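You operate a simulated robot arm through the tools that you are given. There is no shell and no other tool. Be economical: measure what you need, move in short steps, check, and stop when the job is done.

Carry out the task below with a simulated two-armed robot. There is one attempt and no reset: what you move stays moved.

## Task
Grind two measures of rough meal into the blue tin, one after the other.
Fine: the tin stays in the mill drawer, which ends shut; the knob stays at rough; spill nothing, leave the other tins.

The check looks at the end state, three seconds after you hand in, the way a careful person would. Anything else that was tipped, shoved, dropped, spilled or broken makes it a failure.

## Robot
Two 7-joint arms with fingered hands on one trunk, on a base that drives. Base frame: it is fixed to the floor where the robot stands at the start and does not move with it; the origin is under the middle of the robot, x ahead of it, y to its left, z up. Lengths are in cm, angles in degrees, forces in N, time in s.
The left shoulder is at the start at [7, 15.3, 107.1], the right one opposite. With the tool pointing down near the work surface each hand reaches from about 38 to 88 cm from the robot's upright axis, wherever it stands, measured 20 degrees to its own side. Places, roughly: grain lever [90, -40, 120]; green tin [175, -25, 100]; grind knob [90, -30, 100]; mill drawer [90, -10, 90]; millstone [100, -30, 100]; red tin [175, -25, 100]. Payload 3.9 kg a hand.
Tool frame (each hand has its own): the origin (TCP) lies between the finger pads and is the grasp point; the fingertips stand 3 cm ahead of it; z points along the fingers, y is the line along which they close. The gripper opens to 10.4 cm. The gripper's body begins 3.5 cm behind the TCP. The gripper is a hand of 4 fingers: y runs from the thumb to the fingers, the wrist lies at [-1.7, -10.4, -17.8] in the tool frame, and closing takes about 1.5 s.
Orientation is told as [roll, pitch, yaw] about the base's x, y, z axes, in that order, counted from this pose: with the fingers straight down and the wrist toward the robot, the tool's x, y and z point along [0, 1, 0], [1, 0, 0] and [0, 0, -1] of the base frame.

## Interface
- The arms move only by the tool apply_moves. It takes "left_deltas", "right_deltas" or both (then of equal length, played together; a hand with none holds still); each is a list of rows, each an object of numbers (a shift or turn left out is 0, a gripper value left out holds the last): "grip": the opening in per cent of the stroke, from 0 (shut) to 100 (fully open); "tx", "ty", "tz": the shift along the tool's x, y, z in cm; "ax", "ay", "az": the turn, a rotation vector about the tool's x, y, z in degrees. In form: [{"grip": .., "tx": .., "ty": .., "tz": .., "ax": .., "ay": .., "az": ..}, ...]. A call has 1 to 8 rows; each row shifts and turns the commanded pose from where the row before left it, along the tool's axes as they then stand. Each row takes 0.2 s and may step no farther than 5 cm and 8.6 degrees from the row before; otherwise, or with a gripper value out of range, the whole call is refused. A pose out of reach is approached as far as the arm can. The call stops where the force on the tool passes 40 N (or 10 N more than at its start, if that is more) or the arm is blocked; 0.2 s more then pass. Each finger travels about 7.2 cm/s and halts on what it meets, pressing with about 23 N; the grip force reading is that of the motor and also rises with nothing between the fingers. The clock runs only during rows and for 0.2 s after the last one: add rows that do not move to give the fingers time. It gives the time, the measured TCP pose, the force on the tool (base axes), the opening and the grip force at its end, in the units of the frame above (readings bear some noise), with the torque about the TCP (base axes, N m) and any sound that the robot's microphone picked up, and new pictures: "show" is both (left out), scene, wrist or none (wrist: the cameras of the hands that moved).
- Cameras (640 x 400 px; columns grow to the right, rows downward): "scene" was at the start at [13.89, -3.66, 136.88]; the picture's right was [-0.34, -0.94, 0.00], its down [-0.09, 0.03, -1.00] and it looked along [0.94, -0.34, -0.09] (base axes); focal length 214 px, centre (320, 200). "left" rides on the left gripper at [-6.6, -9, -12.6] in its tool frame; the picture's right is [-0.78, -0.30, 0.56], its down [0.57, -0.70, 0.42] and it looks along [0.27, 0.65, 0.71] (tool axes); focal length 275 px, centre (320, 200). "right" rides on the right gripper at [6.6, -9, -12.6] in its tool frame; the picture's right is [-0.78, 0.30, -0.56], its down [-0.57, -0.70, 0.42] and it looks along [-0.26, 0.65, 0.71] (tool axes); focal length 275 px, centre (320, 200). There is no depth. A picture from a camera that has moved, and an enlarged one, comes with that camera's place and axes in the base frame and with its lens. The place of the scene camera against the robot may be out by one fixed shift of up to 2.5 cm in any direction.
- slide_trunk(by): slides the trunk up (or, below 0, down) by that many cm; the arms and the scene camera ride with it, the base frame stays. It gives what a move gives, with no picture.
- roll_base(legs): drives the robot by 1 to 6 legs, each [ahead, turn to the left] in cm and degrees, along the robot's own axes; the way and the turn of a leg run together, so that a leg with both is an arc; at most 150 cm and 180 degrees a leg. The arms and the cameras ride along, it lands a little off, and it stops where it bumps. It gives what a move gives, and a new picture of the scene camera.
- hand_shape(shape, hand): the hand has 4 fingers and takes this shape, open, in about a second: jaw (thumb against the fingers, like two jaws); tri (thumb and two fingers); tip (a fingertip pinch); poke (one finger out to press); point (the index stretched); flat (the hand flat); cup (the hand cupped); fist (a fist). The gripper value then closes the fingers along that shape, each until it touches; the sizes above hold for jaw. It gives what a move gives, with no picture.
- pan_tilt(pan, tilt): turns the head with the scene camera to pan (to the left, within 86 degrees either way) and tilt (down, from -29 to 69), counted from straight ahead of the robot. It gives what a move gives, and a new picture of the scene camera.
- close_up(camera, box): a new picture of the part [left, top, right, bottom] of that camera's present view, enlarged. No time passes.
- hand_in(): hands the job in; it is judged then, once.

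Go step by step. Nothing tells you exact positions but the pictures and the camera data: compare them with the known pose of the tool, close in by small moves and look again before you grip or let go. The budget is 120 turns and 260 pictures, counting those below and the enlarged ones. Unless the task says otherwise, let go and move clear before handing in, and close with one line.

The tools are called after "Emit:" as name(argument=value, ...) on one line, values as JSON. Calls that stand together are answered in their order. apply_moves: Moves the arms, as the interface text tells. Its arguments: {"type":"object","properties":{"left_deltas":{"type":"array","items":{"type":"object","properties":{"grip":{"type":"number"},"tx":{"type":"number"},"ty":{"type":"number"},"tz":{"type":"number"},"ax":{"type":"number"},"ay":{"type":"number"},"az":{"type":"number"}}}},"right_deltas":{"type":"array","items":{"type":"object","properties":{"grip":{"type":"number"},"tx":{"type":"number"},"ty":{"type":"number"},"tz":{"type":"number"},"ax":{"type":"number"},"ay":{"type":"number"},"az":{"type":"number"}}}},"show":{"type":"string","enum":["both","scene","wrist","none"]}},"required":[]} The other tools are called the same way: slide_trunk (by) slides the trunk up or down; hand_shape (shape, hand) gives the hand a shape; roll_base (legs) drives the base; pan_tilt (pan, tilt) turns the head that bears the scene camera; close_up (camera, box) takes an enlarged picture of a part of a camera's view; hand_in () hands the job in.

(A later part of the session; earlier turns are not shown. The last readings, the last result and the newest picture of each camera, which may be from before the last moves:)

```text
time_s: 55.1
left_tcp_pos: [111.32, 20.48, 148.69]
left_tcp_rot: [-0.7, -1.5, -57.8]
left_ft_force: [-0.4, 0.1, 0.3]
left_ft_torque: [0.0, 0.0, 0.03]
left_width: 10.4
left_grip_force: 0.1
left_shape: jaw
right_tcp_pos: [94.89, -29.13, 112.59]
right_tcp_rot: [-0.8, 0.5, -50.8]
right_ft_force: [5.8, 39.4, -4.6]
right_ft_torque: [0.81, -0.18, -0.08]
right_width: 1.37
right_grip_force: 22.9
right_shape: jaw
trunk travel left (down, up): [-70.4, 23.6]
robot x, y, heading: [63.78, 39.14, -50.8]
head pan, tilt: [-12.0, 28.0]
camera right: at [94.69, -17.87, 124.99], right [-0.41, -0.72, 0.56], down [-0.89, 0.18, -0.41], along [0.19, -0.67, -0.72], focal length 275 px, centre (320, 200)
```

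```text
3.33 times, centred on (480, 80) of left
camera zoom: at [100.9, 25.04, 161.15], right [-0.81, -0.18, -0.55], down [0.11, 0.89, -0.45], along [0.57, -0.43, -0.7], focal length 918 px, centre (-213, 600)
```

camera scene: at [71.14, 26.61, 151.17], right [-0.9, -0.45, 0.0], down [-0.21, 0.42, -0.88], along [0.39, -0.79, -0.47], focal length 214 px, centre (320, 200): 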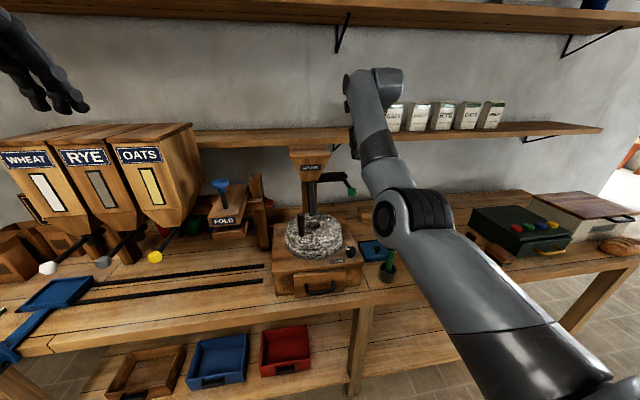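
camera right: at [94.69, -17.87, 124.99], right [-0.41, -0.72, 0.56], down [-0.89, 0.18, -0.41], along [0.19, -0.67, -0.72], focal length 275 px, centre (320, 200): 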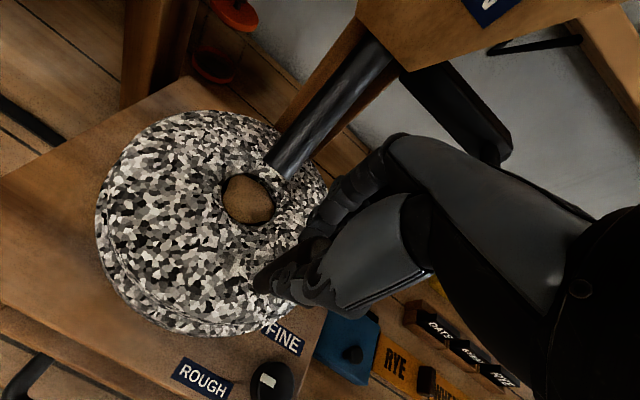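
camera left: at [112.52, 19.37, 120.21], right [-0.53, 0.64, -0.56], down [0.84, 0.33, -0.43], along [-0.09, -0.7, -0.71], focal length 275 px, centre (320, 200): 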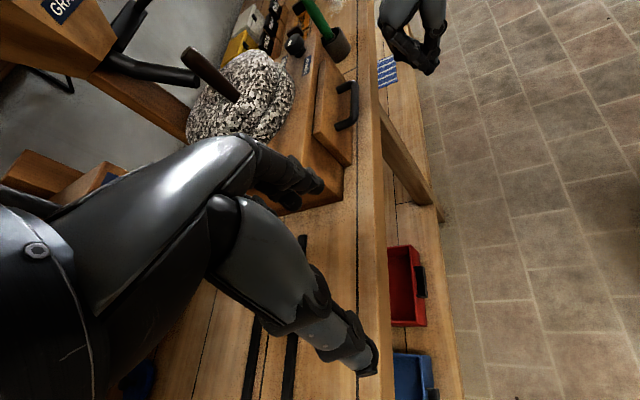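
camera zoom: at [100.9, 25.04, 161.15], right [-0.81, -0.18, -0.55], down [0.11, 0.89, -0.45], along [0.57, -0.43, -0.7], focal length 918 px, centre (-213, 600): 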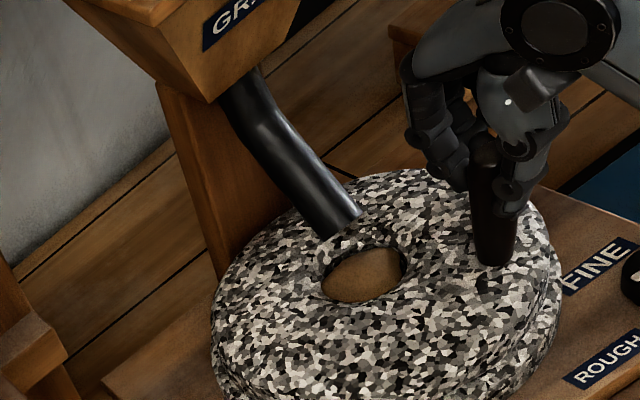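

The stone doesn't turn past this point in this direction: the peg stayed put under 39 N. I'll relax, re-centre on the peg and try turning it the other way.

Emit:
apply_moves(right_deltas=[{"ty": -0.6, "tx": 0.6}, {"grip": 40, "ty": -0.6, "tx": 0.5}, {}, {"grip": 0}, {}, {}, {"ty": -0.65, "tx": 0.85}, {"ty": -0.5, "tx": 0.95}], show="none")

Emit:
apply_moves(right_deltas=[{"ty": -0.35, "tx": 1.05}, {"ty": -0.2, "tx": 1.1}, {"ty": 0, "tx": 1.1}, {"ty": 0.2, "tx": 1.1}, {"ty": 0.35, "tx": 1.05}, {"ty": 0.5, "tx": 0.95}], show="wrist")

Emit:
close_up(camera="left", box=[400, 20, 560, 140])

```text
time_s: 56.9
left_tcp_pos: [111.02, 19.59, 148.66]
left_tcp_rot: [-0.5, -1.1, -57.9]
left_ft_force: [-0.5, -0.5, -0.7]
left_ft_torque: [-0.02, 0.01, -0.02]
left_width: 10.38
left_grip_force: 0.0
left_shape: jaw
right_tcp_pos: [95.56, -26.39, 112.21]
right_tcp_rot: [-0.7, 0.5, -51.2]
right_ft_force: [-2.1, -1.6, 1.6]
right_ft_torque: [-0.09, 0.0, -0.22]
right_width: 1.4
right_grip_force: 23.4
right_shape: jaw
trunk travel left (down, up): [-70.4, 23.6]
robot x, y, heading: [63.32, 39.39, -50.9]
head pan, tilt: [-12.0, 28.0]
```

```text
time_s: 58.3
left_tcp_pos: [110.91, 19.61, 148.75]
left_tcp_rot: [-0.5, -1.2, -57.9]
left_ft_force: [0.1, -0.9, 0.4]
left_ft_torque: [0.01, 0.01, -0.04]
left_width: 10.4
left_grip_force: 0.0
left_shape: jaw
right_tcp_pos: [100.7, -22.83, 111.99]
right_tcp_rot: [-0.7, 0.7, -51.2]
right_ft_force: [-5.9, -1.5, -1.8]
right_ft_torque: [-0.06, 0.04, -0.38]
right_width: 1.26
right_grip_force: 23.2
right_shape: jaw
trunk travel left (down, up): [-70.4, 23.6]
robot x, y, heading: [63.3, 39.32, -51.3]
head pan, tilt: [-12.0, 28.0]
camera right: at [100.37, -11.68, 124.52], right [-0.41, -0.72, 0.56], down [-0.89, 0.19, -0.41], along [0.19, -0.67, -0.72], focal length 275 px, centre (320, 200)
```

right: 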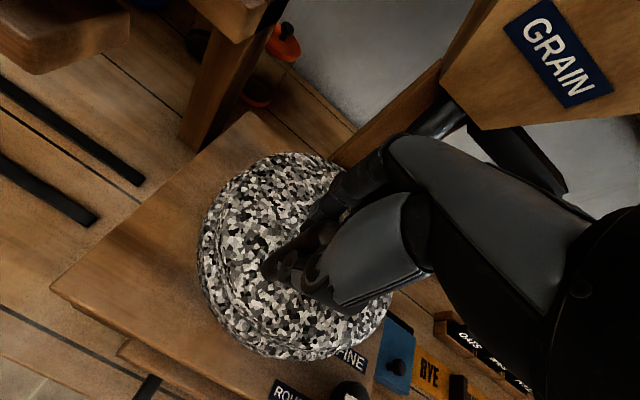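

```text
3.33 times, centred on (480, 80) of left
camera zoom: at [100.55, 23.97, 161.12], right [-0.81, -0.17, -0.56], down [0.11, 0.89, -0.44], along [0.57, -0.42, -0.7], focal length 918 px, centre (-213, 600)
```

zoom: 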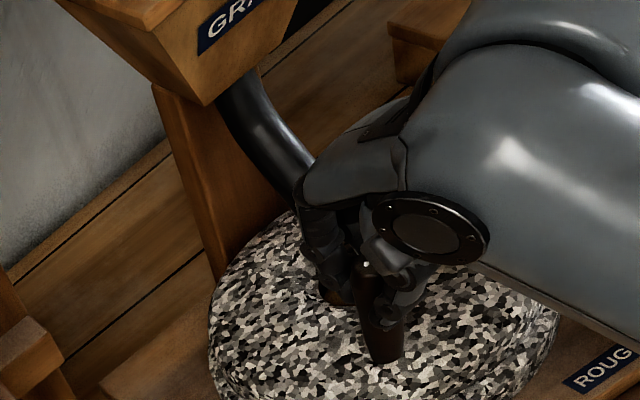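

It turns freely clockwise. I'll continue clockwise past the starting angle toward the left side, carefully.

Emit:
apply_moves(right_deltas=[{"ty": 0.6, "tx": 1.0}, {"ty": 0.8, "tx": 0.88}, {"ty": 0.95, "tx": 0.72}, {"ty": 1.05, "tx": 0.55}, {"ty": 1.15, "tx": 0.35}], show="wrist")

Emit:
close_up(camera="left", box=[400, 20, 560, 140])

```text
time_s: 59.1
left_tcp_pos: [110.27, 19.73, 148.83]
left_tcp_rot: [-0.4, -1.5, -58.1]
left_ft_force: [1.7, 1.5, 0.0]
left_ft_torque: [0.02, 0.08, -0.04]
left_width: 10.36
left_grip_force: 0.0
left_shape: jaw
right_tcp_pos: [102.46, -23.18, 111.9]
right_tcp_rot: [-1.6, 1.5, -52.4]
right_ft_force: [-30.5, 6.0, 6.4]
right_ft_torque: [0.42, 0.36, -0.13]
right_width: 1.37
right_grip_force: 23.2
right_shape: jaw
trunk travel left (down, up): [-70.4, 23.6]
robot x, y, heading: [63.61, 39.74, -52.0]
head pan, tilt: [-12.0, 28.0]
stopped in row 3 (right hand): the force on the tool passed its limit at 44 N (the readings are from after the stop); the commanded pose is now the measured one
camera right: at [102.61, -11.96, 124.43], right [-0.41, -0.71, 0.57], down [-0.9, 0.21, -0.39], along [0.16, -0.67, -0.72], focal length 275 px, centre (320, 200)
```

right: 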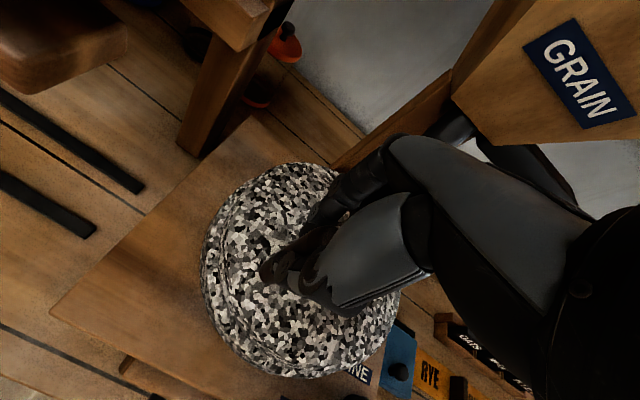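

```text
3.33 times, centred on (480, 80) of left
camera zoom: at [99.98, 24.34, 161.32], right [-0.81, -0.17, -0.56], down [0.12, 0.89, -0.45], along [0.57, -0.43, -0.7], focal length 918 px, centre (-213, 600)
```

zoom: 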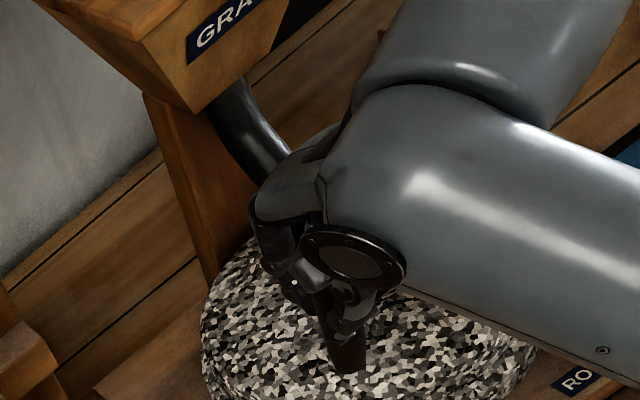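

The stone is now blocked at its starting angle too, so it seems to work as a stroke of about 80° between two stops. I'll let go, lift, and look at the eye.

Emit:
apply_moves(right_deltas=[{"ty": -0.5, "tx": -0.3}, {"grip": 50}, {}, {"tz": -3}, {"tz": -4}, {"ty": -4}, {"ty": -4}, {"tx": -4}], show="wrist")

Emit:
close_up(camera="left", box=[400, 20, 560, 140])

Emit:
close_up(camera="scene", box=[260, 140, 400, 300])

```text
time_s: 60.9
left_tcp_pos: [110.7, 19.18, 148.74]
left_tcp_rot: [-0.4, -1.1, -58.2]
left_ft_force: [-0.3, 0.0, 0.4]
left_ft_torque: [0.01, -0.05, 0.01]
left_width: 10.39
left_grip_force: 0.0
left_shape: jaw
right_tcp_pos: [94.74, -19.18, 118.9]
right_tcp_rot: [-1.1, 1.5, -51.7]
right_ft_force: [-0.5, -0.6, 0.1]
right_ft_torque: [0.01, 0.03, 0.02]
right_width: 5.17
right_grip_force: 0.1
right_shape: jaw
trunk travel left (down, up): [-70.4, 23.6]
robot x, y, heading: [63.11, 39.36, -51.5]
head pan, tilt: [-12.0, 28.0]
camera right: at [94.77, -8.1, 131.43], right [-0.41, -0.72, 0.56], down [-0.9, 0.2, -0.39], along [0.17, -0.67, -0.73], focal length 275 px, centre (320, 200)
```

right: 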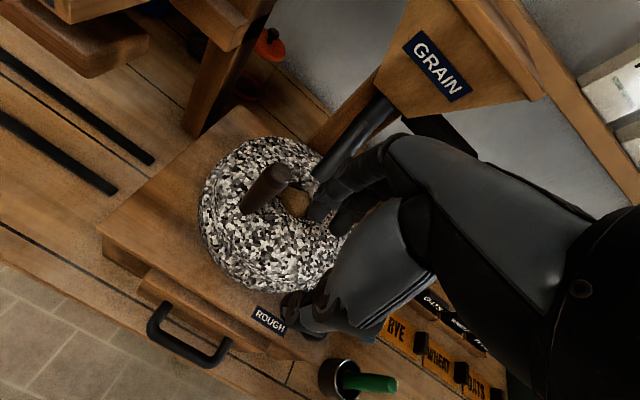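

```text
3.33 times, centred on (480, 80) of left
camera zoom: at [100.48, 23.71, 161.11], right [-0.81, -0.17, -0.56], down [0.12, 0.89, -0.44], along [0.57, -0.42, -0.7], focal length 918 px, centre (-213, 600)
```

zoom: 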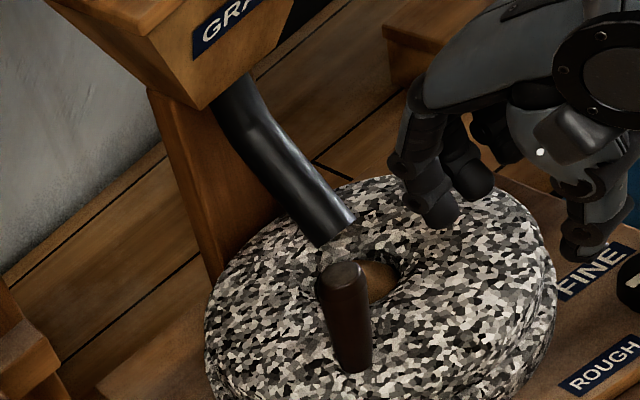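

```text
2.50 times, centred on (330, 220) of scene
camera zoom: at [70.86, 26.66, 151.18], right [-0.9, -0.44, 0.0], down [-0.21, 0.42, -0.88], along [0.39, -0.79, -0.47], focal length 536 px, centre (295, 150)
```

zoom: 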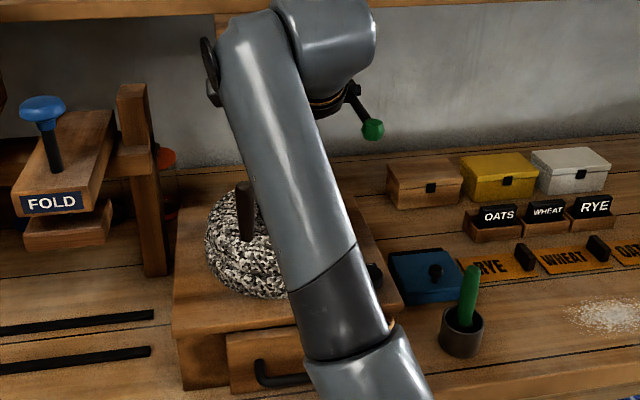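

Emit:
close_up(camera="left", box=[470, 70, 510, 110])

Emit:
close_up(camera="right", box=[250, 160, 350, 230])

```text
10.00 times, centred on (490, 90) of left
camera zoom: at [100.48, 23.71, 161.11], right [-0.81, -0.17, -0.56], down [0.12, 0.89, -0.44], along [0.57, -0.42, -0.7], focal length 2753 px, centre (-1380, 1300)
```

zoom: 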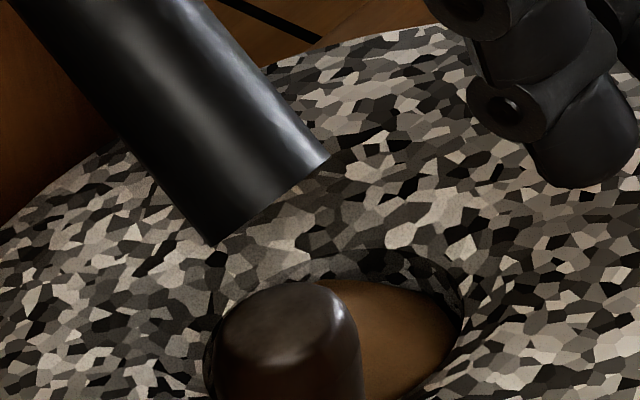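

```text
5.71 times, centred on (300, 195) of right
camera zoom: at [94.77, -8.1, 131.43], right [-0.41, -0.72, 0.56], down [-0.9, 0.2, -0.39], along [0.17, -0.67, -0.73], focal length 1573 px, centre (434, 229)
```

zoom: 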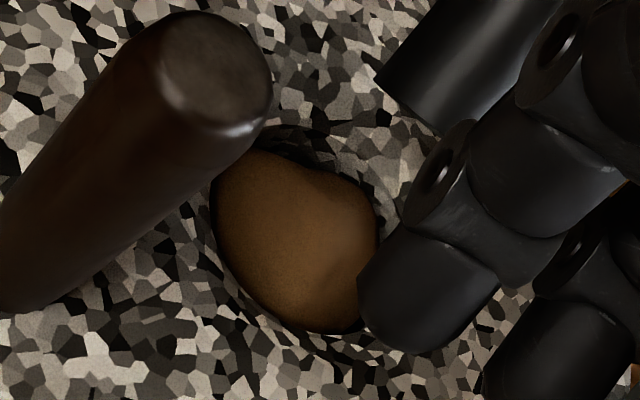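

The mound is still in the eye but has sunk below the rim, so grinding seems to go by strokes. I'll grip the peg again.

Emit:
apply_moves(right_deltas=[{"tx": 4}, {"ty": 3.6}, {"ty": 3.4}, {"tz": 3.5}, {"tz": 3.4}, {"grip": 0}, {}, {}], show="wrist")

Emit:
apply_moves(right_deltas=[{"ty": -0.79, "tx": -0.97}, {"ty": -0.61, "tx": -1.1}, {"ty": -0.41, "tx": -1.19}, {"ty": -0.19, "tx": -1.24}, {"ty": 0.02, "tx": -1.25}, {"ty": 0.24, "tx": -1.23}, {"ty": 0.45, "tx": -1.18}, {"ty": 0.5, "tx": -0.8}], show="wrist")

Emit:
close_up(camera="left", box=[400, 20, 560, 140])

```text
time_s: 62.7
left_tcp_pos: [110.84, 19.51, 148.78]
left_tcp_rot: [-0.6, -1.2, -58.1]
left_ft_force: [0.4, 0.7, 0.2]
left_ft_torque: [-0.02, -0.06, 0.01]
left_width: 10.41
left_grip_force: 0.1
left_shape: jaw
right_tcp_pos: [102.28, -21.94, 111.78]
right_tcp_rot: [-1.2, 1.4, -51.7]
right_ft_force: [-0.5, 1.1, -2.1]
right_ft_torque: [-0.03, -0.02, -0.01]
right_width: 1.67
right_grip_force: 22.6
right_shape: jaw
trunk travel left (down, up): [-70.4, 23.6]
robot x, y, heading: [63.13, 39.57, -51.4]
head pan, tilt: [-12.0, 28.0]
camera right: at [102.33, -10.81, 124.46], right [-0.41, -0.72, 0.56], down [-0.9, 0.2, -0.39], along [0.17, -0.67, -0.73], focal length 275 px, centre (320, 200)
```

right: 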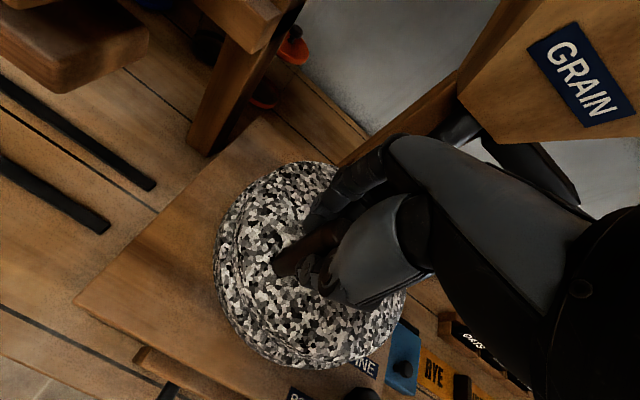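

```text
time_s: 64.5
left_tcp_pos: [111.21, 19.82, 148.62]
left_tcp_rot: [-0.7, -1.3, -58.0]
left_ft_force: [0.2, 0.3, -0.3]
left_ft_torque: [-0.04, 0.0, 0.02]
left_width: 10.4
left_grip_force: 0.0
left_shape: jaw
right_tcp_pos: [95.09, -26.56, 111.86]
right_tcp_rot: [-1.4, 1.5, -51.7]
right_ft_force: [3.6, 10.2, -10.1]
right_ft_torque: [0.25, -0.11, 0.26]
right_width: 1.53
right_grip_force: 22.9
right_shape: jaw
trunk travel left (down, up): [-70.4, 23.6]
robot x, y, heading: [63.42, 39.36, -51.8]
head pan, tilt: [-12.0, 28.0]
camera right: at [95.03, -15.61, 124.58], right [-0.41, -0.72, 0.57], down [-0.9, 0.2, -0.39], along [0.17, -0.67, -0.72], focal length 275 px, centre (320, 200)
```

right: 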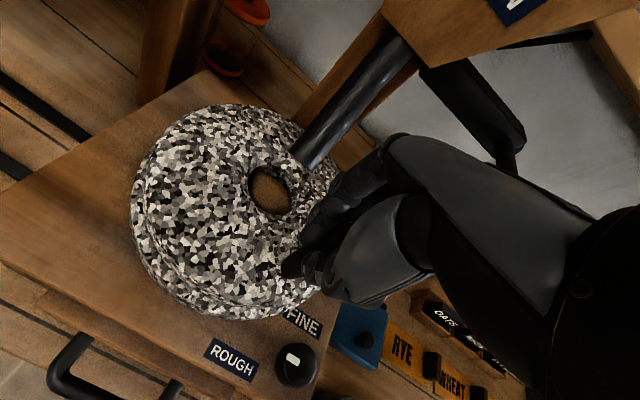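

```text
3.33 times, centred on (480, 80) of left
camera zoom: at [100.94, 24.32, 161.06], right [-0.81, -0.17, -0.55], down [0.11, 0.89, -0.45], along [0.57, -0.43, -0.7], focal length 918 px, centre (-213, 600)
```

zoom: 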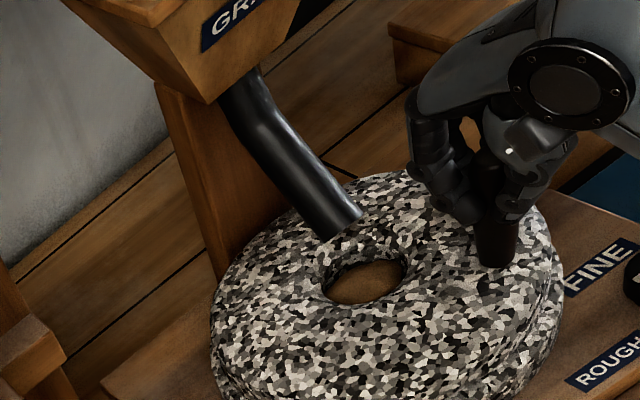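

The mound is clearly lower after this second stroke, so back-and-forth strokes grind it. I'll do another return and stroke.

Emit:
apply_moves(right_deltas=[{"ty": -0.5, "tx": 1.0}, {"ty": -0.3, "tx": 1.23}, {"ty": -0.02, "tx": 1.25}, {"ty": 0.19, "tx": 1.24}, {"ty": 0.41, "tx": 1.19}, {"ty": 0.61, "tx": 1.1}, {"ty": 0.7, "tx": 0.85}], show="none")

Emit:
apply_moves(right_deltas=[{"ty": -0.7, "tx": -0.85}, {"ty": -0.61, "tx": -1.1}, {"ty": -0.41, "tx": -1.19}, {"ty": -0.19, "tx": -1.24}, {"ty": 0.02, "tx": -1.25}, {"ty": 0.3, "tx": -1.23}, {"ty": 0.5, "tx": -1.1}], show="none")

Emit:
close_up(camera="left", box=[400, 20, 560, 140])

```text
time_s: 66.1
left_tcp_pos: [111.02, 19.51, 148.61]
left_tcp_rot: [-0.5, -1.1, -58.0]
left_ft_force: [0.1, 0.1, -0.1]
left_ft_torque: [0.0, 0.0, 0.02]
left_width: 10.39
left_grip_force: 0.1
left_shape: jaw
right_tcp_pos: [101.69, -22.76, 111.64]
right_tcp_rot: [-1.2, 1.5, -51.6]
right_ft_force: [0.3, 0.4, 0.0]
right_ft_torque: [0.01, 0.02, -0.02]
right_width: 1.32
right_grip_force: 23.1
right_shape: jaw
trunk travel left (down, up): [-70.4, 23.6]
robot x, y, heading: [63.54, 39.33, -51.6]
head pan, tilt: [-12.0, 28.0]
```

```text
time_s: 67.7
left_tcp_pos: [111.89, 19.73, 148.35]
left_tcp_rot: [-1.0, -1.0, -58.2]
left_ft_force: [-0.4, -0.6, -0.3]
left_ft_torque: [0.02, 0.02, -0.01]
left_width: 10.4
left_grip_force: 0.0
left_shape: jaw
right_tcp_pos: [95.32, -26.83, 111.87]
right_tcp_rot: [-1.5, 1.6, -51.7]
right_ft_force: [23.1, 11.1, 4.5]
right_ft_torque: [0.1, -0.45, 0.33]
right_width: 1.66
right_grip_force: 23.3
right_shape: jaw
trunk travel left (down, up): [-70.4, 23.6]
robot x, y, heading: [63.7, 39.79, -51.1]
head pan, tilt: [-12.0, 28.0]
```

```text
3.33 times, centred on (480, 80) of left
camera zoom: at [101.69, 24.32, 160.87], right [-0.82, -0.17, -0.55], down [0.11, 0.89, -0.45], along [0.56, -0.43, -0.71], focal length 918 px, centre (-213, 600)
```

zoom: 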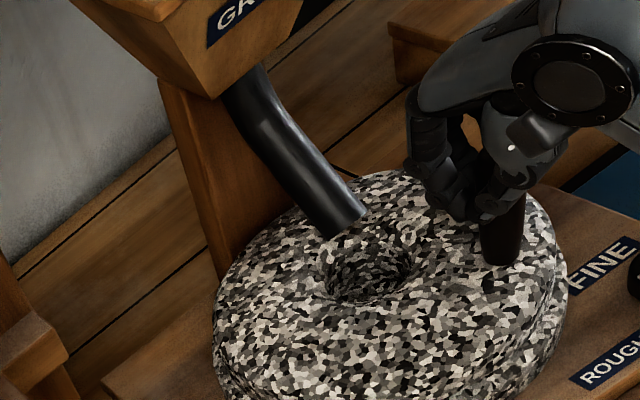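

The eye is empty: three strokes ground the first measure. I'll bring the peg back, let go and withdraw upward toward the lever.

Emit:
apply_moves(right_deltas=[{"ty": -0.5, "tx": 1.0}, {"ty": -0.3, "tx": 1.23}, {"ty": -0.02, "tx": 1.25}, {"ty": 0.19, "tx": 1.24}, {"ty": 0.41, "tx": 1.19}, {"ty": 0.61, "tx": 1.1}, {"ty": 0.7, "tx": 0.85}], show="none")

Emit:
apply_moves(right_deltas=[{"grip": 50}, {}, {"tz": -3}, {"tz": -4}, {"ty": -4}, {"ty": -4}, {"tz": -4}, {"tz": -4}], show="wrist")

Emit:
apply_moves(right_deltas=[{"tx": -4.5, "grip": 0}, {"tx": -4.5}, {"tx": -4.5}, {"tx": -3.5}, {"tz": -4}], show="wrist")

```text
time_s: 69.3
left_tcp_pos: [111.0, 19.51, 148.63]
left_tcp_rot: [-0.5, -1.0, -58.0]
left_ft_force: [0.4, -0.5, -0.1]
left_ft_torque: [-0.02, 0.01, -0.03]
left_width: 10.4
left_grip_force: 0.0
left_shape: jaw
right_tcp_pos: [101.59, -23.07, 111.76]
right_tcp_rot: [-1.1, 1.5, -51.7]
right_ft_force: [-0.7, 0.2, -1.2]
right_ft_torque: [-0.01, 0.02, 0.01]
right_width: 1.35
right_grip_force: 23.1
right_shape: jaw
trunk travel left (down, up): [-70.4, 23.6]
robot x, y, heading: [63.57, 39.32, -52.0]
head pan, tilt: [-12.0, 28.0]
```

```text
time_s: 71.1
left_tcp_pos: [110.96, 19.66, 148.76]
left_tcp_rot: [-0.5, -1.1, -58.1]
left_ft_force: [0.3, 0.3, 0.4]
left_ft_torque: [-0.01, 0.03, 0.0]
left_width: 10.42
left_grip_force: 0.0
left_shape: jaw
right_tcp_pos: [96.94, -16.68, 126.94]
right_tcp_rot: [-1.2, 1.4, -51.7]
right_ft_force: [0.2, -0.8, 0.1]
right_ft_torque: [-0.03, -0.01, 0.0]
right_width: 5.18
right_grip_force: 0.1
right_shape: jaw
trunk travel left (down, up): [-70.4, 23.6]
robot x, y, heading: [63.47, 39.72, -51.5]
head pan, tilt: [-12.0, 28.0]
camera right: at [97.01, -5.67, 139.55], right [-0.41, -0.72, 0.57], down [-0.9, 0.2, -0.39], along [0.17, -0.67, -0.72], focal length 275 px, centre (320, 200)
```

right: 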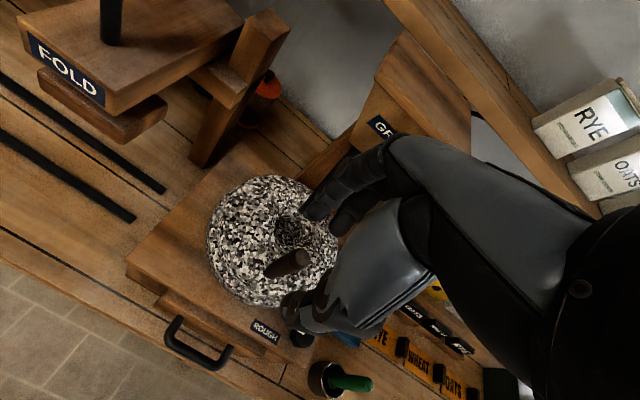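

```text
time_s: 72.3
left_tcp_pos: [111.04, 19.96, 148.72]
left_tcp_rot: [-0.6, -1.2, -58.0]
left_ft_force: [0.1, -0.8, -0.5]
left_ft_torque: [-0.05, -0.02, 0.04]
left_width: 10.38
left_grip_force: 0.2
left_shape: jaw
right_tcp_pos: [83.75, -27.19, 131.19]
right_tcp_rot: [-1.3, 1.6, -51.8]
right_ft_force: [0.9, 0.1, 1.1]
right_ft_torque: [-0.06, -0.02, -0.01]
right_width: 0.01
right_grip_force: 23.0
right_shape: jaw
trunk travel left (down, up): [-70.4, 23.6]
robot x, y, heading: [63.8, 39.37, -51.5]
head pan, tilt: [-12.0, 28.0]
camera right: at [83.79, -16.13, 143.8], right [-0.41, -0.72, 0.57], down [-0.9, 0.2, -0.39], along [0.17, -0.67, -0.72], focal length 275 px, centre (320, 200)
```

right: 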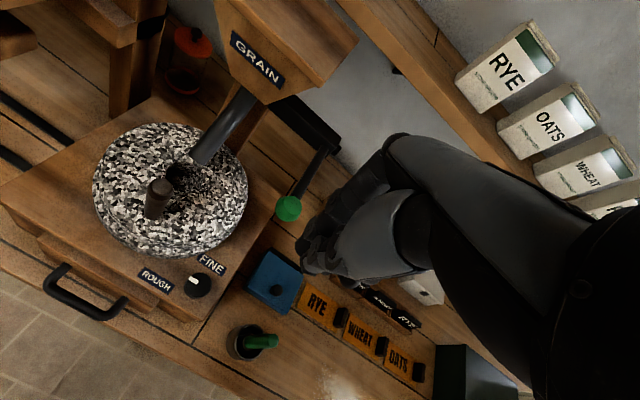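

The eye is empty and the lever is up. I'll move over the rod and press it once more.

Emit:
apply_moves(right_deltas=[{"ty": 4, "tx": -0.7}, {"ty": 4}, {"ty": 4.3}, {"tz": 3}, {"tz": 3.5}, {"tz": 1.5}], show="wrist")

Emit:
apply_moves(right_deltas=[{"tz": 1}, {"tz": 1}, {"tz": 1}, {"tz": 1}, {"tz": 1}, {"tz": 1}, {"tz": 0.7}], show="wrist")

```text
time_s: 73.7
left_tcp_pos: [110.88, 19.57, 148.73]
left_tcp_rot: [-0.5, -1.3, -58.1]
left_ft_force: [-0.2, 0.2, 0.1]
left_ft_torque: [-0.04, 0.03, 0.0]
left_width: 10.39
left_grip_force: 0.0
left_shape: jaw
right_tcp_pos: [90.32, -37.46, 122.92]
right_tcp_rot: [-1.2, 1.4, -51.8]
right_ft_force: [0.3, 1.2, 0.8]
right_ft_torque: [0.0, 0.0, 0.02]
right_width: 0.0
right_grip_force: 23.1
right_shape: jaw
trunk travel left (down, up): [-70.4, 23.6]
robot x, y, heading: [63.66, 39.41, -51.7]
head pan, tilt: [-12.0, 28.0]
camera right: at [90.42, -26.37, 135.5], right [-0.41, -0.72, 0.57], down [-0.9, 0.2, -0.4], along [0.17, -0.67, -0.72], focal length 275 px, centre (320, 200)
```

right: 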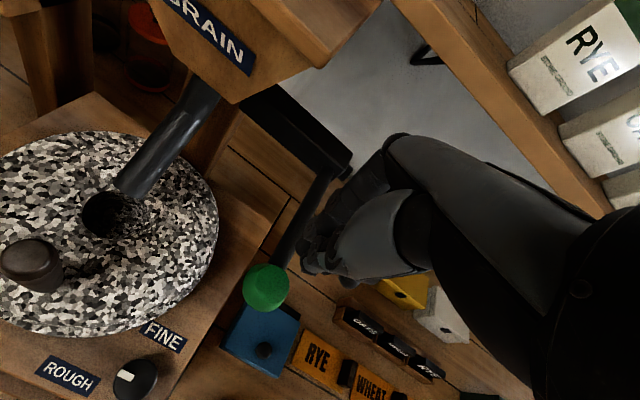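

```text
time_s: 75.3
left_tcp_pos: [110.72, 20.08, 148.89]
left_tcp_rot: [-0.5, -1.3, -58.1]
left_ft_force: [-0.6, 0.2, -0.4]
left_ft_torque: [-0.03, -0.02, 0.0]
left_width: 10.4
left_grip_force: 0.0
left_shape: jaw
right_tcp_pos: [89.96, -37.08, 117.16]
right_tcp_rot: [-1.4, 0.8, -51.8]
right_ft_force: [-0.9, 0.1, 23.2]
right_ft_torque: [0.07, -0.25, 0.01]
right_width: 0.0
right_grip_force: 22.6
right_shape: jaw
trunk travel left (down, up): [-70.4, 23.6]
robot x, y, heading: [63.57, 39.66, -51.4]
head pan, tilt: [-12.0, 28.0]
camera right: at [90.11, -25.82, 129.57], right [-0.41, -0.71, 0.57], down [-0.89, 0.2, -0.4], along [0.17, -0.68, -0.72], focal length 275 px, centre (320, 200)
```

right: 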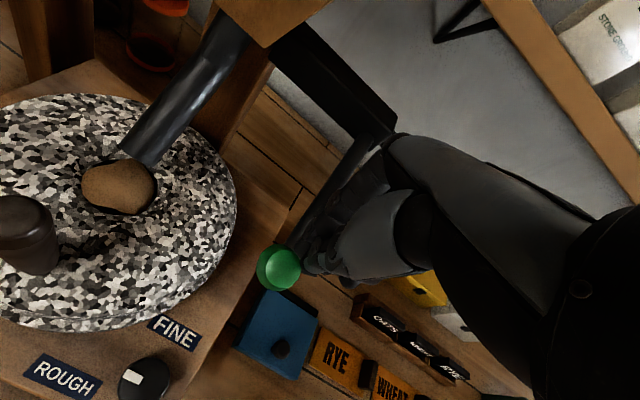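

The second measure is in the eye. I'll lift off, move back the same way, and go to the peg again.

Emit:
apply_moves(right_deltas=[{"tz": -2}, {"tz": -4}, {"tz": -4}, {"tz": -4}, {"ty": -4}, {"ty": -4}, {"ty": -4, "tx": 0.7}], show="none")

Emit:
apply_moves(right_deltas=[{"tx": 4.5, "grip": 50}, {"tx": 4.5}, {"tx": 4.5}, {"tx": 3.5}, {"tz": 4}, {"tz": 4}, {"tz": 4}], show="wrist")

Emit:
close_up(camera="left", box=[400, 20, 560, 140])

```text
time_s: 76.9
left_tcp_pos: [111.17, 19.82, 148.75]
left_tcp_rot: [-0.6, -1.2, -58.0]
left_ft_force: [0.7, 0.4, 0.0]
left_ft_torque: [-0.02, 0.05, -0.03]
left_width: 10.4
left_grip_force: 0.0
left_shape: jaw
right_tcp_pos: [84.09, -27.27, 130.46]
right_tcp_rot: [-1.3, 1.5, -51.8]
right_ft_force: [-0.1, -0.3, 0.0]
right_ft_torque: [-0.01, -0.03, -0.04]
right_width: 0.0
right_grip_force: 23.3
right_shape: jaw
trunk travel left (down, up): [-70.4, 23.6]
robot x, y, heading: [63.37, 39.57, -51.5]
head pan, tilt: [-12.0, 28.0]
```

```text
time_s: 78.5
left_tcp_pos: [111.04, 19.44, 148.68]
left_tcp_rot: [-0.5, -1.2, -58.1]
left_ft_force: [-1.1, -0.8, -0.3]
left_ft_torque: [0.01, -0.01, 0.0]
left_width: 10.37
left_grip_force: 0.0
left_shape: jaw
right_tcp_pos: [96.78, -17.17, 118.06]
right_tcp_rot: [-1.2, 1.5, -51.7]
right_ft_force: [0.5, 0.9, -0.2]
right_ft_torque: [0.01, 0.0, 0.0]
right_width: 5.17
right_grip_force: 0.0
right_shape: jaw
trunk travel left (down, up): [-70.4, 23.6]
robot x, y, heading: [63.67, 39.57, -51.8]
head pan, tilt: [-12.0, 28.0]
camera right: at [96.88, -5.93, 130.66], right [-0.41, -0.72, 0.57], down [-0.9, 0.2, -0.4], along [0.17, -0.67, -0.72], focal length 275 px, centre (320, 200)
```

right: 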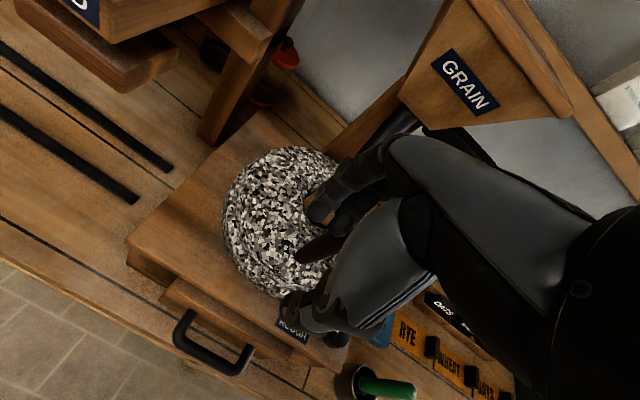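

```text
3.33 times, centred on (480, 80) of left
camera zoom: at [100.66, 24.0, 161.11], right [-0.81, -0.17, -0.56], down [0.12, 0.89, -0.44], along [0.57, -0.43, -0.7], focal length 918 px, centre (-213, 600)
```

zoom: 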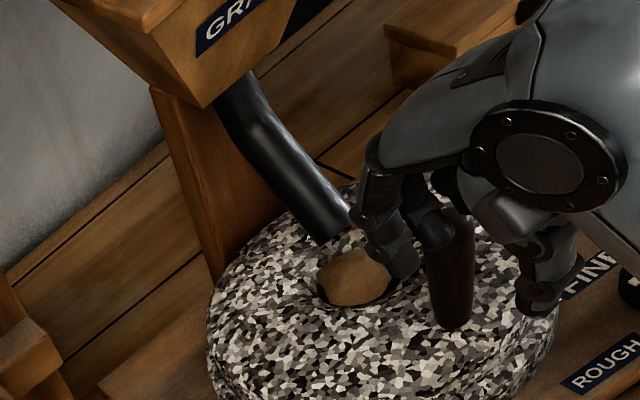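

The peg actually stayed at the front, near [97.3,-23.8] (the grip slipped on the last return). I'll move over it, go down and check before gripping.

Emit:
apply_moves(right_deltas=[{"tx": -3.7}, {"ty": 2.8}, {"ty": 2.6}, {"tz": 3}], show="wrist")

Emit:
close_up(camera="left", box=[400, 20, 560, 140])

```text
time_s: 79.5
left_tcp_pos: [110.75, 19.58, 148.66]
left_tcp_rot: [-0.4, -1.2, -58.0]
left_ft_force: [-0.8, -1.4, -0.1]
left_ft_torque: [-0.01, -0.04, 0.03]
left_width: 10.39
left_grip_force: 0.1
left_shape: jaw
right_tcp_pos: [97.04, -23.43, 115.22]
right_tcp_rot: [-1.1, 1.4, -51.7]
right_ft_force: [-0.4, 0.2, 0.3]
right_ft_torque: [-0.01, -0.02, 0.04]
right_width: 5.18
right_grip_force: 0.1
right_shape: jaw
trunk travel left (down, up): [-70.4, 23.6]
robot x, y, heading: [63.37, 39.41, -51.7]
head pan, tilt: [-12.0, 28.0]
camera right: at [97.08, -12.42, 127.76], right [-0.41, -0.72, 0.56], down [-0.9, 0.2, -0.4], along [0.17, -0.67, -0.72], focal length 275 px, centre (320, 200)
```

right: 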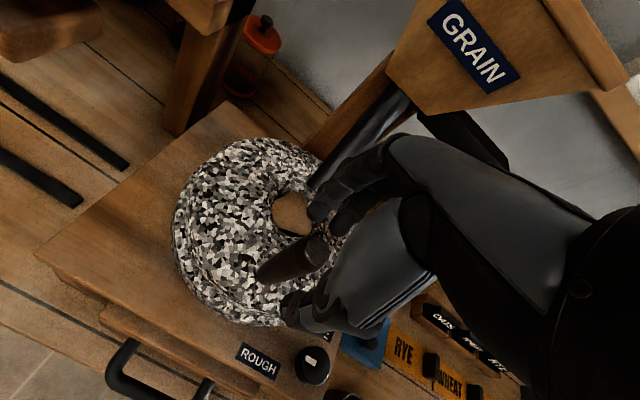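

```text
3.33 times, centred on (480, 80) of left
camera zoom: at [100.5, 23.95, 161.14], right [-0.81, -0.17, -0.56], down [0.12, 0.89, -0.44], along [0.57, -0.43, -0.7], focal length 918 px, centre (-213, 600)
```

zoom: 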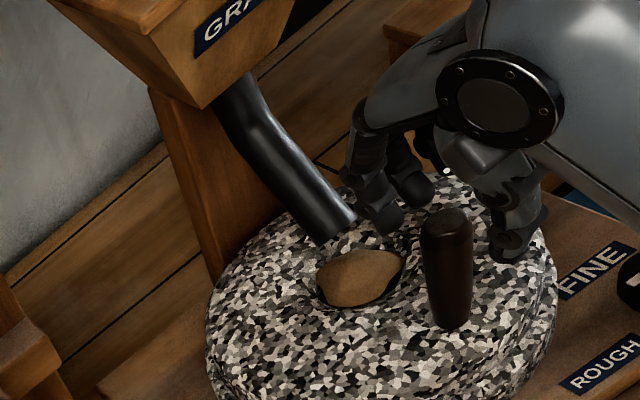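

Slight correction (0.6 cm forward, 0.8 cm left), then lower and grip.

Emit:
apply_moves(right_deltas=[{"tx": 0.8, "ty": 0.6}, {"tz": 2}, {"tz": 2.2}, {"grip": 0}, {}, {}, {}], show="wrist")

Emit:
close_up(camera="left", box=[400, 20, 560, 140])

```text
time_s: 81.1
left_tcp_pos: [110.86, 19.64, 148.75]
left_tcp_rot: [-0.5, -1.2, -58.0]
left_ft_force: [1.1, -0.1, 0.7]
left_ft_torque: [0.01, 0.02, 0.04]
left_width: 10.37
left_grip_force: 0.1
left_shape: jaw
right_tcp_pos: [98.08, -23.44, 110.93]
right_tcp_rot: [-1.2, 1.5, -51.7]
right_ft_force: [-1.4, 5.1, -2.1]
right_ft_torque: [0.06, 0.01, 0.0]
right_width: 0.65
right_grip_force: 22.8
right_shape: jaw
trunk travel left (down, up): [-70.4, 23.6]
robot x, y, heading: [63.53, 39.38, -51.7]
head pan, tilt: [-12.0, 28.0]
camera right: at [98.13, -12.26, 123.49], right [-0.41, -0.72, 0.56], down [-0.9, 0.2, -0.39], along [0.17, -0.67, -0.73], focal length 275 px, centre (320, 200)
```

right: 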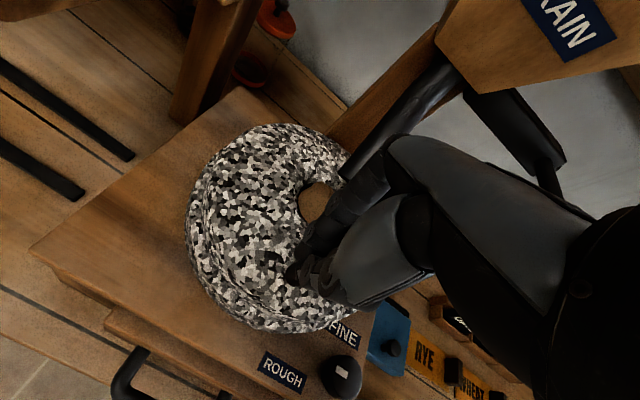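

```text
3.33 times, centred on (480, 80) of left
camera zoom: at [100.62, 24.09, 161.12], right [-0.81, -0.17, -0.56], down [0.12, 0.89, -0.44], along [0.57, -0.43, -0.7], focal length 918 px, centre (-213, 600)
```

zoom: 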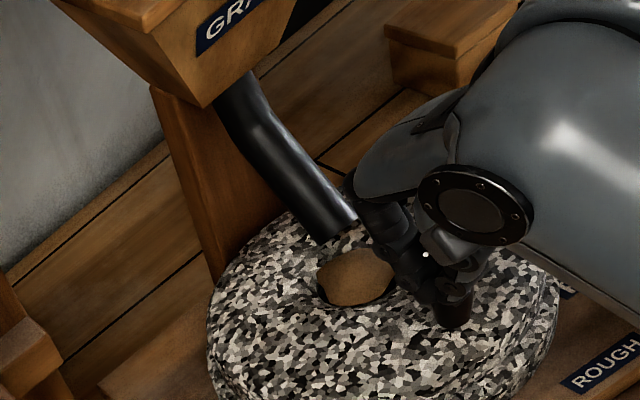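

The hand seems to have missed the peg's centre (0.65 cm opening). I'll open, shift 1 cm right and grip again.

Emit:
apply_moves(right_deltas=[{"grip": 50}, {}, {"tx": -1.0}, {}], show="wrist")

Emit:
close_up(camera="left", box=[400, 20, 560, 140])

Emit:
close_up(camera="right", box=[220, 160, 380, 320])

```text
time_s: 82.1
left_tcp_pos: [110.91, 19.55, 148.62]
left_tcp_rot: [-0.5, -1.2, -58.1]
left_ft_force: [0.4, -0.8, -0.1]
left_ft_torque: [0.02, 0.03, 0.01]
left_width: 10.39
left_grip_force: 0.1
left_shape: jaw
right_tcp_pos: [97.31, -24.17, 110.94]
right_tcp_rot: [-1.2, 1.4, -51.8]
right_ft_force: [0.6, -0.2, 0.2]
right_ft_torque: [-0.01, 0.0, -0.01]
right_width: 5.16
right_grip_force: 0.1
right_shape: jaw
trunk travel left (down, up): [-70.4, 23.6]
robot x, y, heading: [63.3, 39.28, -51.6]
head pan, tilt: [-12.0, 28.0]
camera right: at [97.37, -13.04, 123.56], right [-0.41, -0.72, 0.57], down [-0.9, 0.2, -0.39], along [0.17, -0.67, -0.72], focal length 275 px, centre (320, 200)
```

right: 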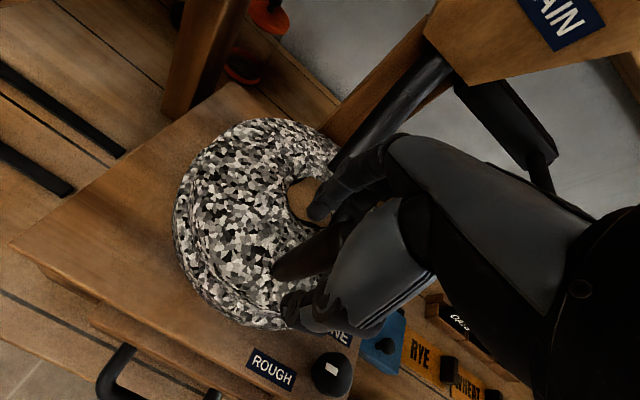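

```text
3.33 times, centred on (480, 80) of left
camera zoom: at [100.64, 23.98, 161.1], right [-0.81, -0.17, -0.56], down [0.12, 0.89, -0.44], along [0.57, -0.43, -0.7], focal length 918 px, centre (-213, 600)
```

zoom: 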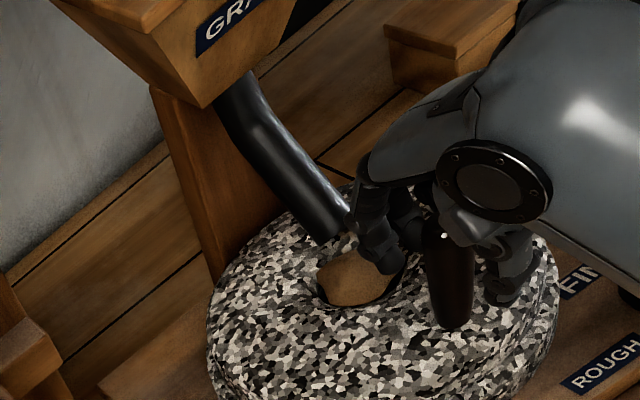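

```text
2.50 times, centred on (300, 240) of right
camera zoom: at [97.37, -13.04, 123.56], right [-0.41, -0.72, 0.57], down [-0.9, 0.2, -0.39], along [0.17, -0.67, -0.72], focal length 688 px, centre (370, 100)
```

zoom: 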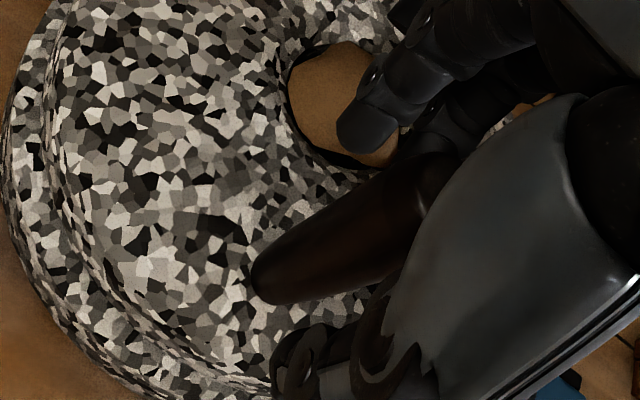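

The peg is now nicely between thumb and fingers. Closing.

Emit:
apply_moves(right_deltas=[{"tz": -0.6}, {"grip": 0}, {}, {}, {}], show="none")

Emit:
close_up(camera="left", box=[400, 20, 560, 140])

```text
time_s: 83.3
left_tcp_pos: [110.77, 19.59, 148.68]
left_tcp_rot: [-0.6, -1.3, -58.0]
left_ft_force: [-0.2, 0.3, -0.4]
left_ft_torque: [0.01, -0.02, -0.03]
left_width: 10.37
left_grip_force: 0.1
left_shape: jaw
right_tcp_pos: [97.38, -24.02, 111.51]
right_tcp_rot: [-1.1, 1.6, -51.8]
right_ft_force: [-1.8, 2.7, -2.9]
right_ft_torque: [0.03, -0.01, 0.01]
right_width: 1.55
right_grip_force: 23.0
right_shape: jaw
trunk travel left (down, up): [-70.4, 23.6]
robot x, y, heading: [63.57, 39.31, -51.5]
head pan, tilt: [-12.0, 28.0]
```

```text
3.33 times, centred on (480, 80) of left
camera zoom: at [100.62, 24.03, 161.11], right [-0.81, -0.17, -0.56], down [0.12, 0.89, -0.44], along [0.57, -0.43, -0.7], focal length 918 px, centre (-213, 600)
```

zoom: 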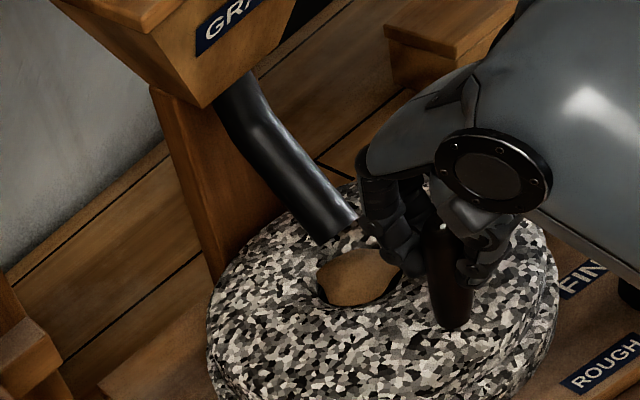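

Gripped at 1.55 cm. I'll bring it back to the start side, then make a full stroke.

Emit:
apply_moves(right_deltas=[{"ty": 0.13, "tx": 1.25}, {"ty": 0.35, "tx": 1.21}, {"ty": 0.55, "tx": 1.13}, {"ty": 0.57, "tx": 0.82}], show="none")

Emit:
close_up(camera="left", box=[400, 20, 560, 140])

Emit:
apply_moves(right_deltas=[{"ty": -0.7, "tx": -0.85}, {"ty": -0.61, "tx": -1.1}, {"ty": -0.41, "tx": -1.19}, {"ty": -0.19, "tx": -1.24}, {"ty": 0.02, "tx": -1.25}, {"ty": 0.3, "tx": -1.23}, {"ty": 0.5, "tx": -1.0}], show="none")

Emit:
close_up(camera="left", box=[400, 20, 560, 140])

```text
time_s: 84.3
left_tcp_pos: [110.69, 19.66, 148.7]
left_tcp_rot: [-0.4, -1.3, -58.2]
left_ft_force: [0.6, 1.3, 0.1]
left_ft_torque: [-0.04, 0.0, 0.0]
left_width: 10.39
left_grip_force: 0.1
left_shape: jaw
right_tcp_pos: [101.67, -22.73, 111.55]
right_tcp_rot: [-1.3, 1.4, -51.8]
right_ft_force: [-5.4, 1.2, 1.4]
right_ft_torque: [0.02, 0.16, -0.31]
right_width: 1.51
right_grip_force: 23.7
right_shape: jaw
trunk travel left (down, up): [-70.4, 23.6]
robot x, y, heading: [63.58, 39.35, -51.8]
head pan, tilt: [-12.0, 28.0]
```

```text
3.33 times, centred on (480, 80) of left
camera zoom: at [100.46, 24.08, 161.16], right [-0.81, -0.17, -0.56], down [0.12, 0.89, -0.44], along [0.57, -0.43, -0.7], focal length 918 px, centre (-213, 600)
```

zoom: 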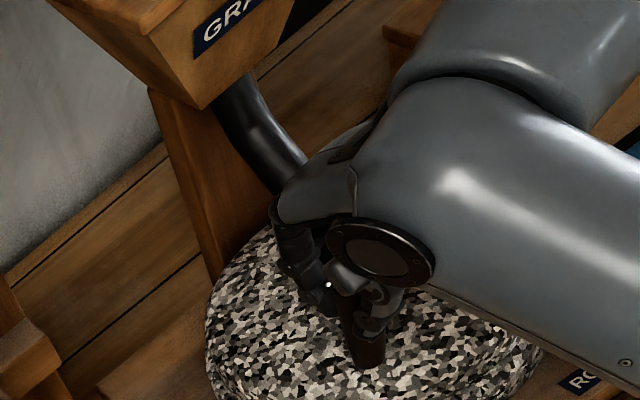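

```text
time_s: 85.9
left_tcp_pos: [111.22, 19.44, 148.62]
left_tcp_rot: [-0.6, -1.0, -58.0]
left_ft_force: [-0.4, 0.6, -0.2]
left_ft_torque: [0.03, 0.03, -0.01]
left_width: 10.39
left_grip_force: 0.0
left_shape: jaw
right_tcp_pos: [95.14, -26.71, 111.51]
right_tcp_rot: [-1.2, 1.5, -51.5]
right_ft_force: [12.1, 2.1, -2.4]
right_ft_torque: [-0.05, -0.39, 0.4]
right_width: 1.5
right_grip_force: 22.4
right_shape: jaw
trunk travel left (down, up): [-70.4, 23.6]
robot x, y, heading: [63.6, 39.49, -51.5]
head pan, tilt: [-12.0, 28.0]
```

```text
3.33 times, centred on (480, 80) of left
camera zoom: at [101.04, 23.92, 161.0], right [-0.81, -0.17, -0.55], down [0.12, 0.89, -0.44], along [0.57, -0.43, -0.7], focal length 918 px, centre (-213, 600)
```

zoom: 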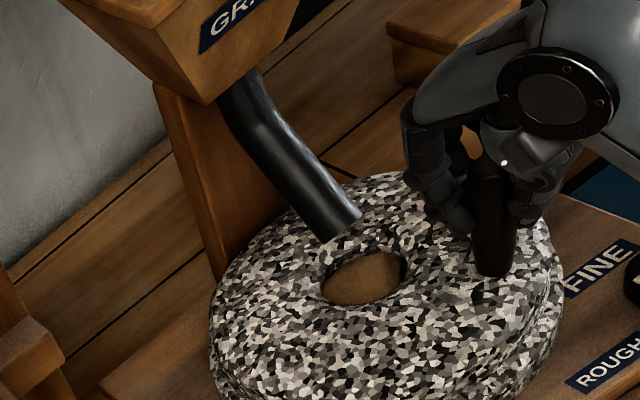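

The peg made the full swing and the mound sank a step. Next I repeat the return and stroke twice.

Emit:
apply_moves(right_deltas=[{"ty": -0.5, "tx": 1.0}, {"ty": -0.3, "tx": 1.23}, {"ty": -0.02, "tx": 1.25}, {"ty": 0.19, "tx": 1.24}, {"ty": 0.41, "tx": 1.19}, {"ty": 0.61, "tx": 1.1}, {"ty": 0.7, "tx": 0.85}], show="none")

Emit:
apply_moves(right_deltas=[{"ty": -0.7, "tx": -0.85}, {"ty": -0.61, "tx": -1.1}, {"ty": -0.41, "tx": -1.19}, {"ty": -0.19, "tx": -1.24}, {"ty": 0.02, "tx": -1.25}, {"ty": 0.3, "tx": -1.23}, {"ty": 0.5, "tx": -1.0}], show="none")

Emit:
close_up(camera="left", box=[400, 20, 560, 140])

```text
time_s: 87.5
left_tcp_pos: [110.93, 19.8, 148.71]
left_tcp_rot: [-0.5, -1.2, -58.0]
left_ft_force: [-0.1, 0.3, -0.6]
left_ft_torque: [-0.01, -0.02, -0.03]
left_width: 10.38
left_grip_force: 0.0
left_shape: jaw
right_tcp_pos: [101.8, -22.65, 111.6]
right_tcp_rot: [-1.2, 1.4, -51.8]
right_ft_force: [-5.0, 3.8, 0.8]
right_ft_torque: [0.11, 0.17, -0.25]
right_width: 1.48
right_grip_force: 22.6
right_shape: jaw
trunk travel left (down, up): [-70.4, 23.6]
robot x, y, heading: [63.51, 39.24, -51.6]
head pan, tilt: [-12.0, 28.0]
```

```text
time_s: 89.1
left_tcp_pos: [111.26, 19.34, 148.59]
left_tcp_rot: [-0.7, -1.0, -58.1]
left_ft_force: [-0.8, 0.2, 0.3]
left_ft_torque: [-0.01, 0.0, -0.03]
left_width: 10.39
left_grip_force: 0.1
left_shape: jaw
right_tcp_pos: [95.04, -26.76, 111.54]
right_tcp_rot: [-1.2, 1.6, -51.6]
right_ft_force: [13.6, 2.5, -2.1]
right_ft_torque: [-0.11, -0.34, 0.33]
right_width: 1.54
right_grip_force: 22.9
right_shape: jaw
trunk travel left (down, up): [-70.4, 23.6]
robot x, y, heading: [63.78, 39.7, -51.6]
head pan, tilt: [-12.0, 28.0]
```

```text
3.33 times, centred on (480, 80) of left
camera zoom: at [101.01, 23.83, 160.99], right [-0.81, -0.17, -0.55], down [0.12, 0.89, -0.44], along [0.57, -0.42, -0.7], focal length 918 px, centre (-213, 600)
```

zoom: 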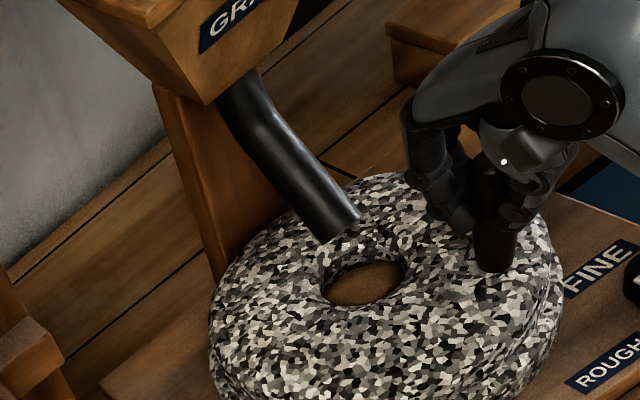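

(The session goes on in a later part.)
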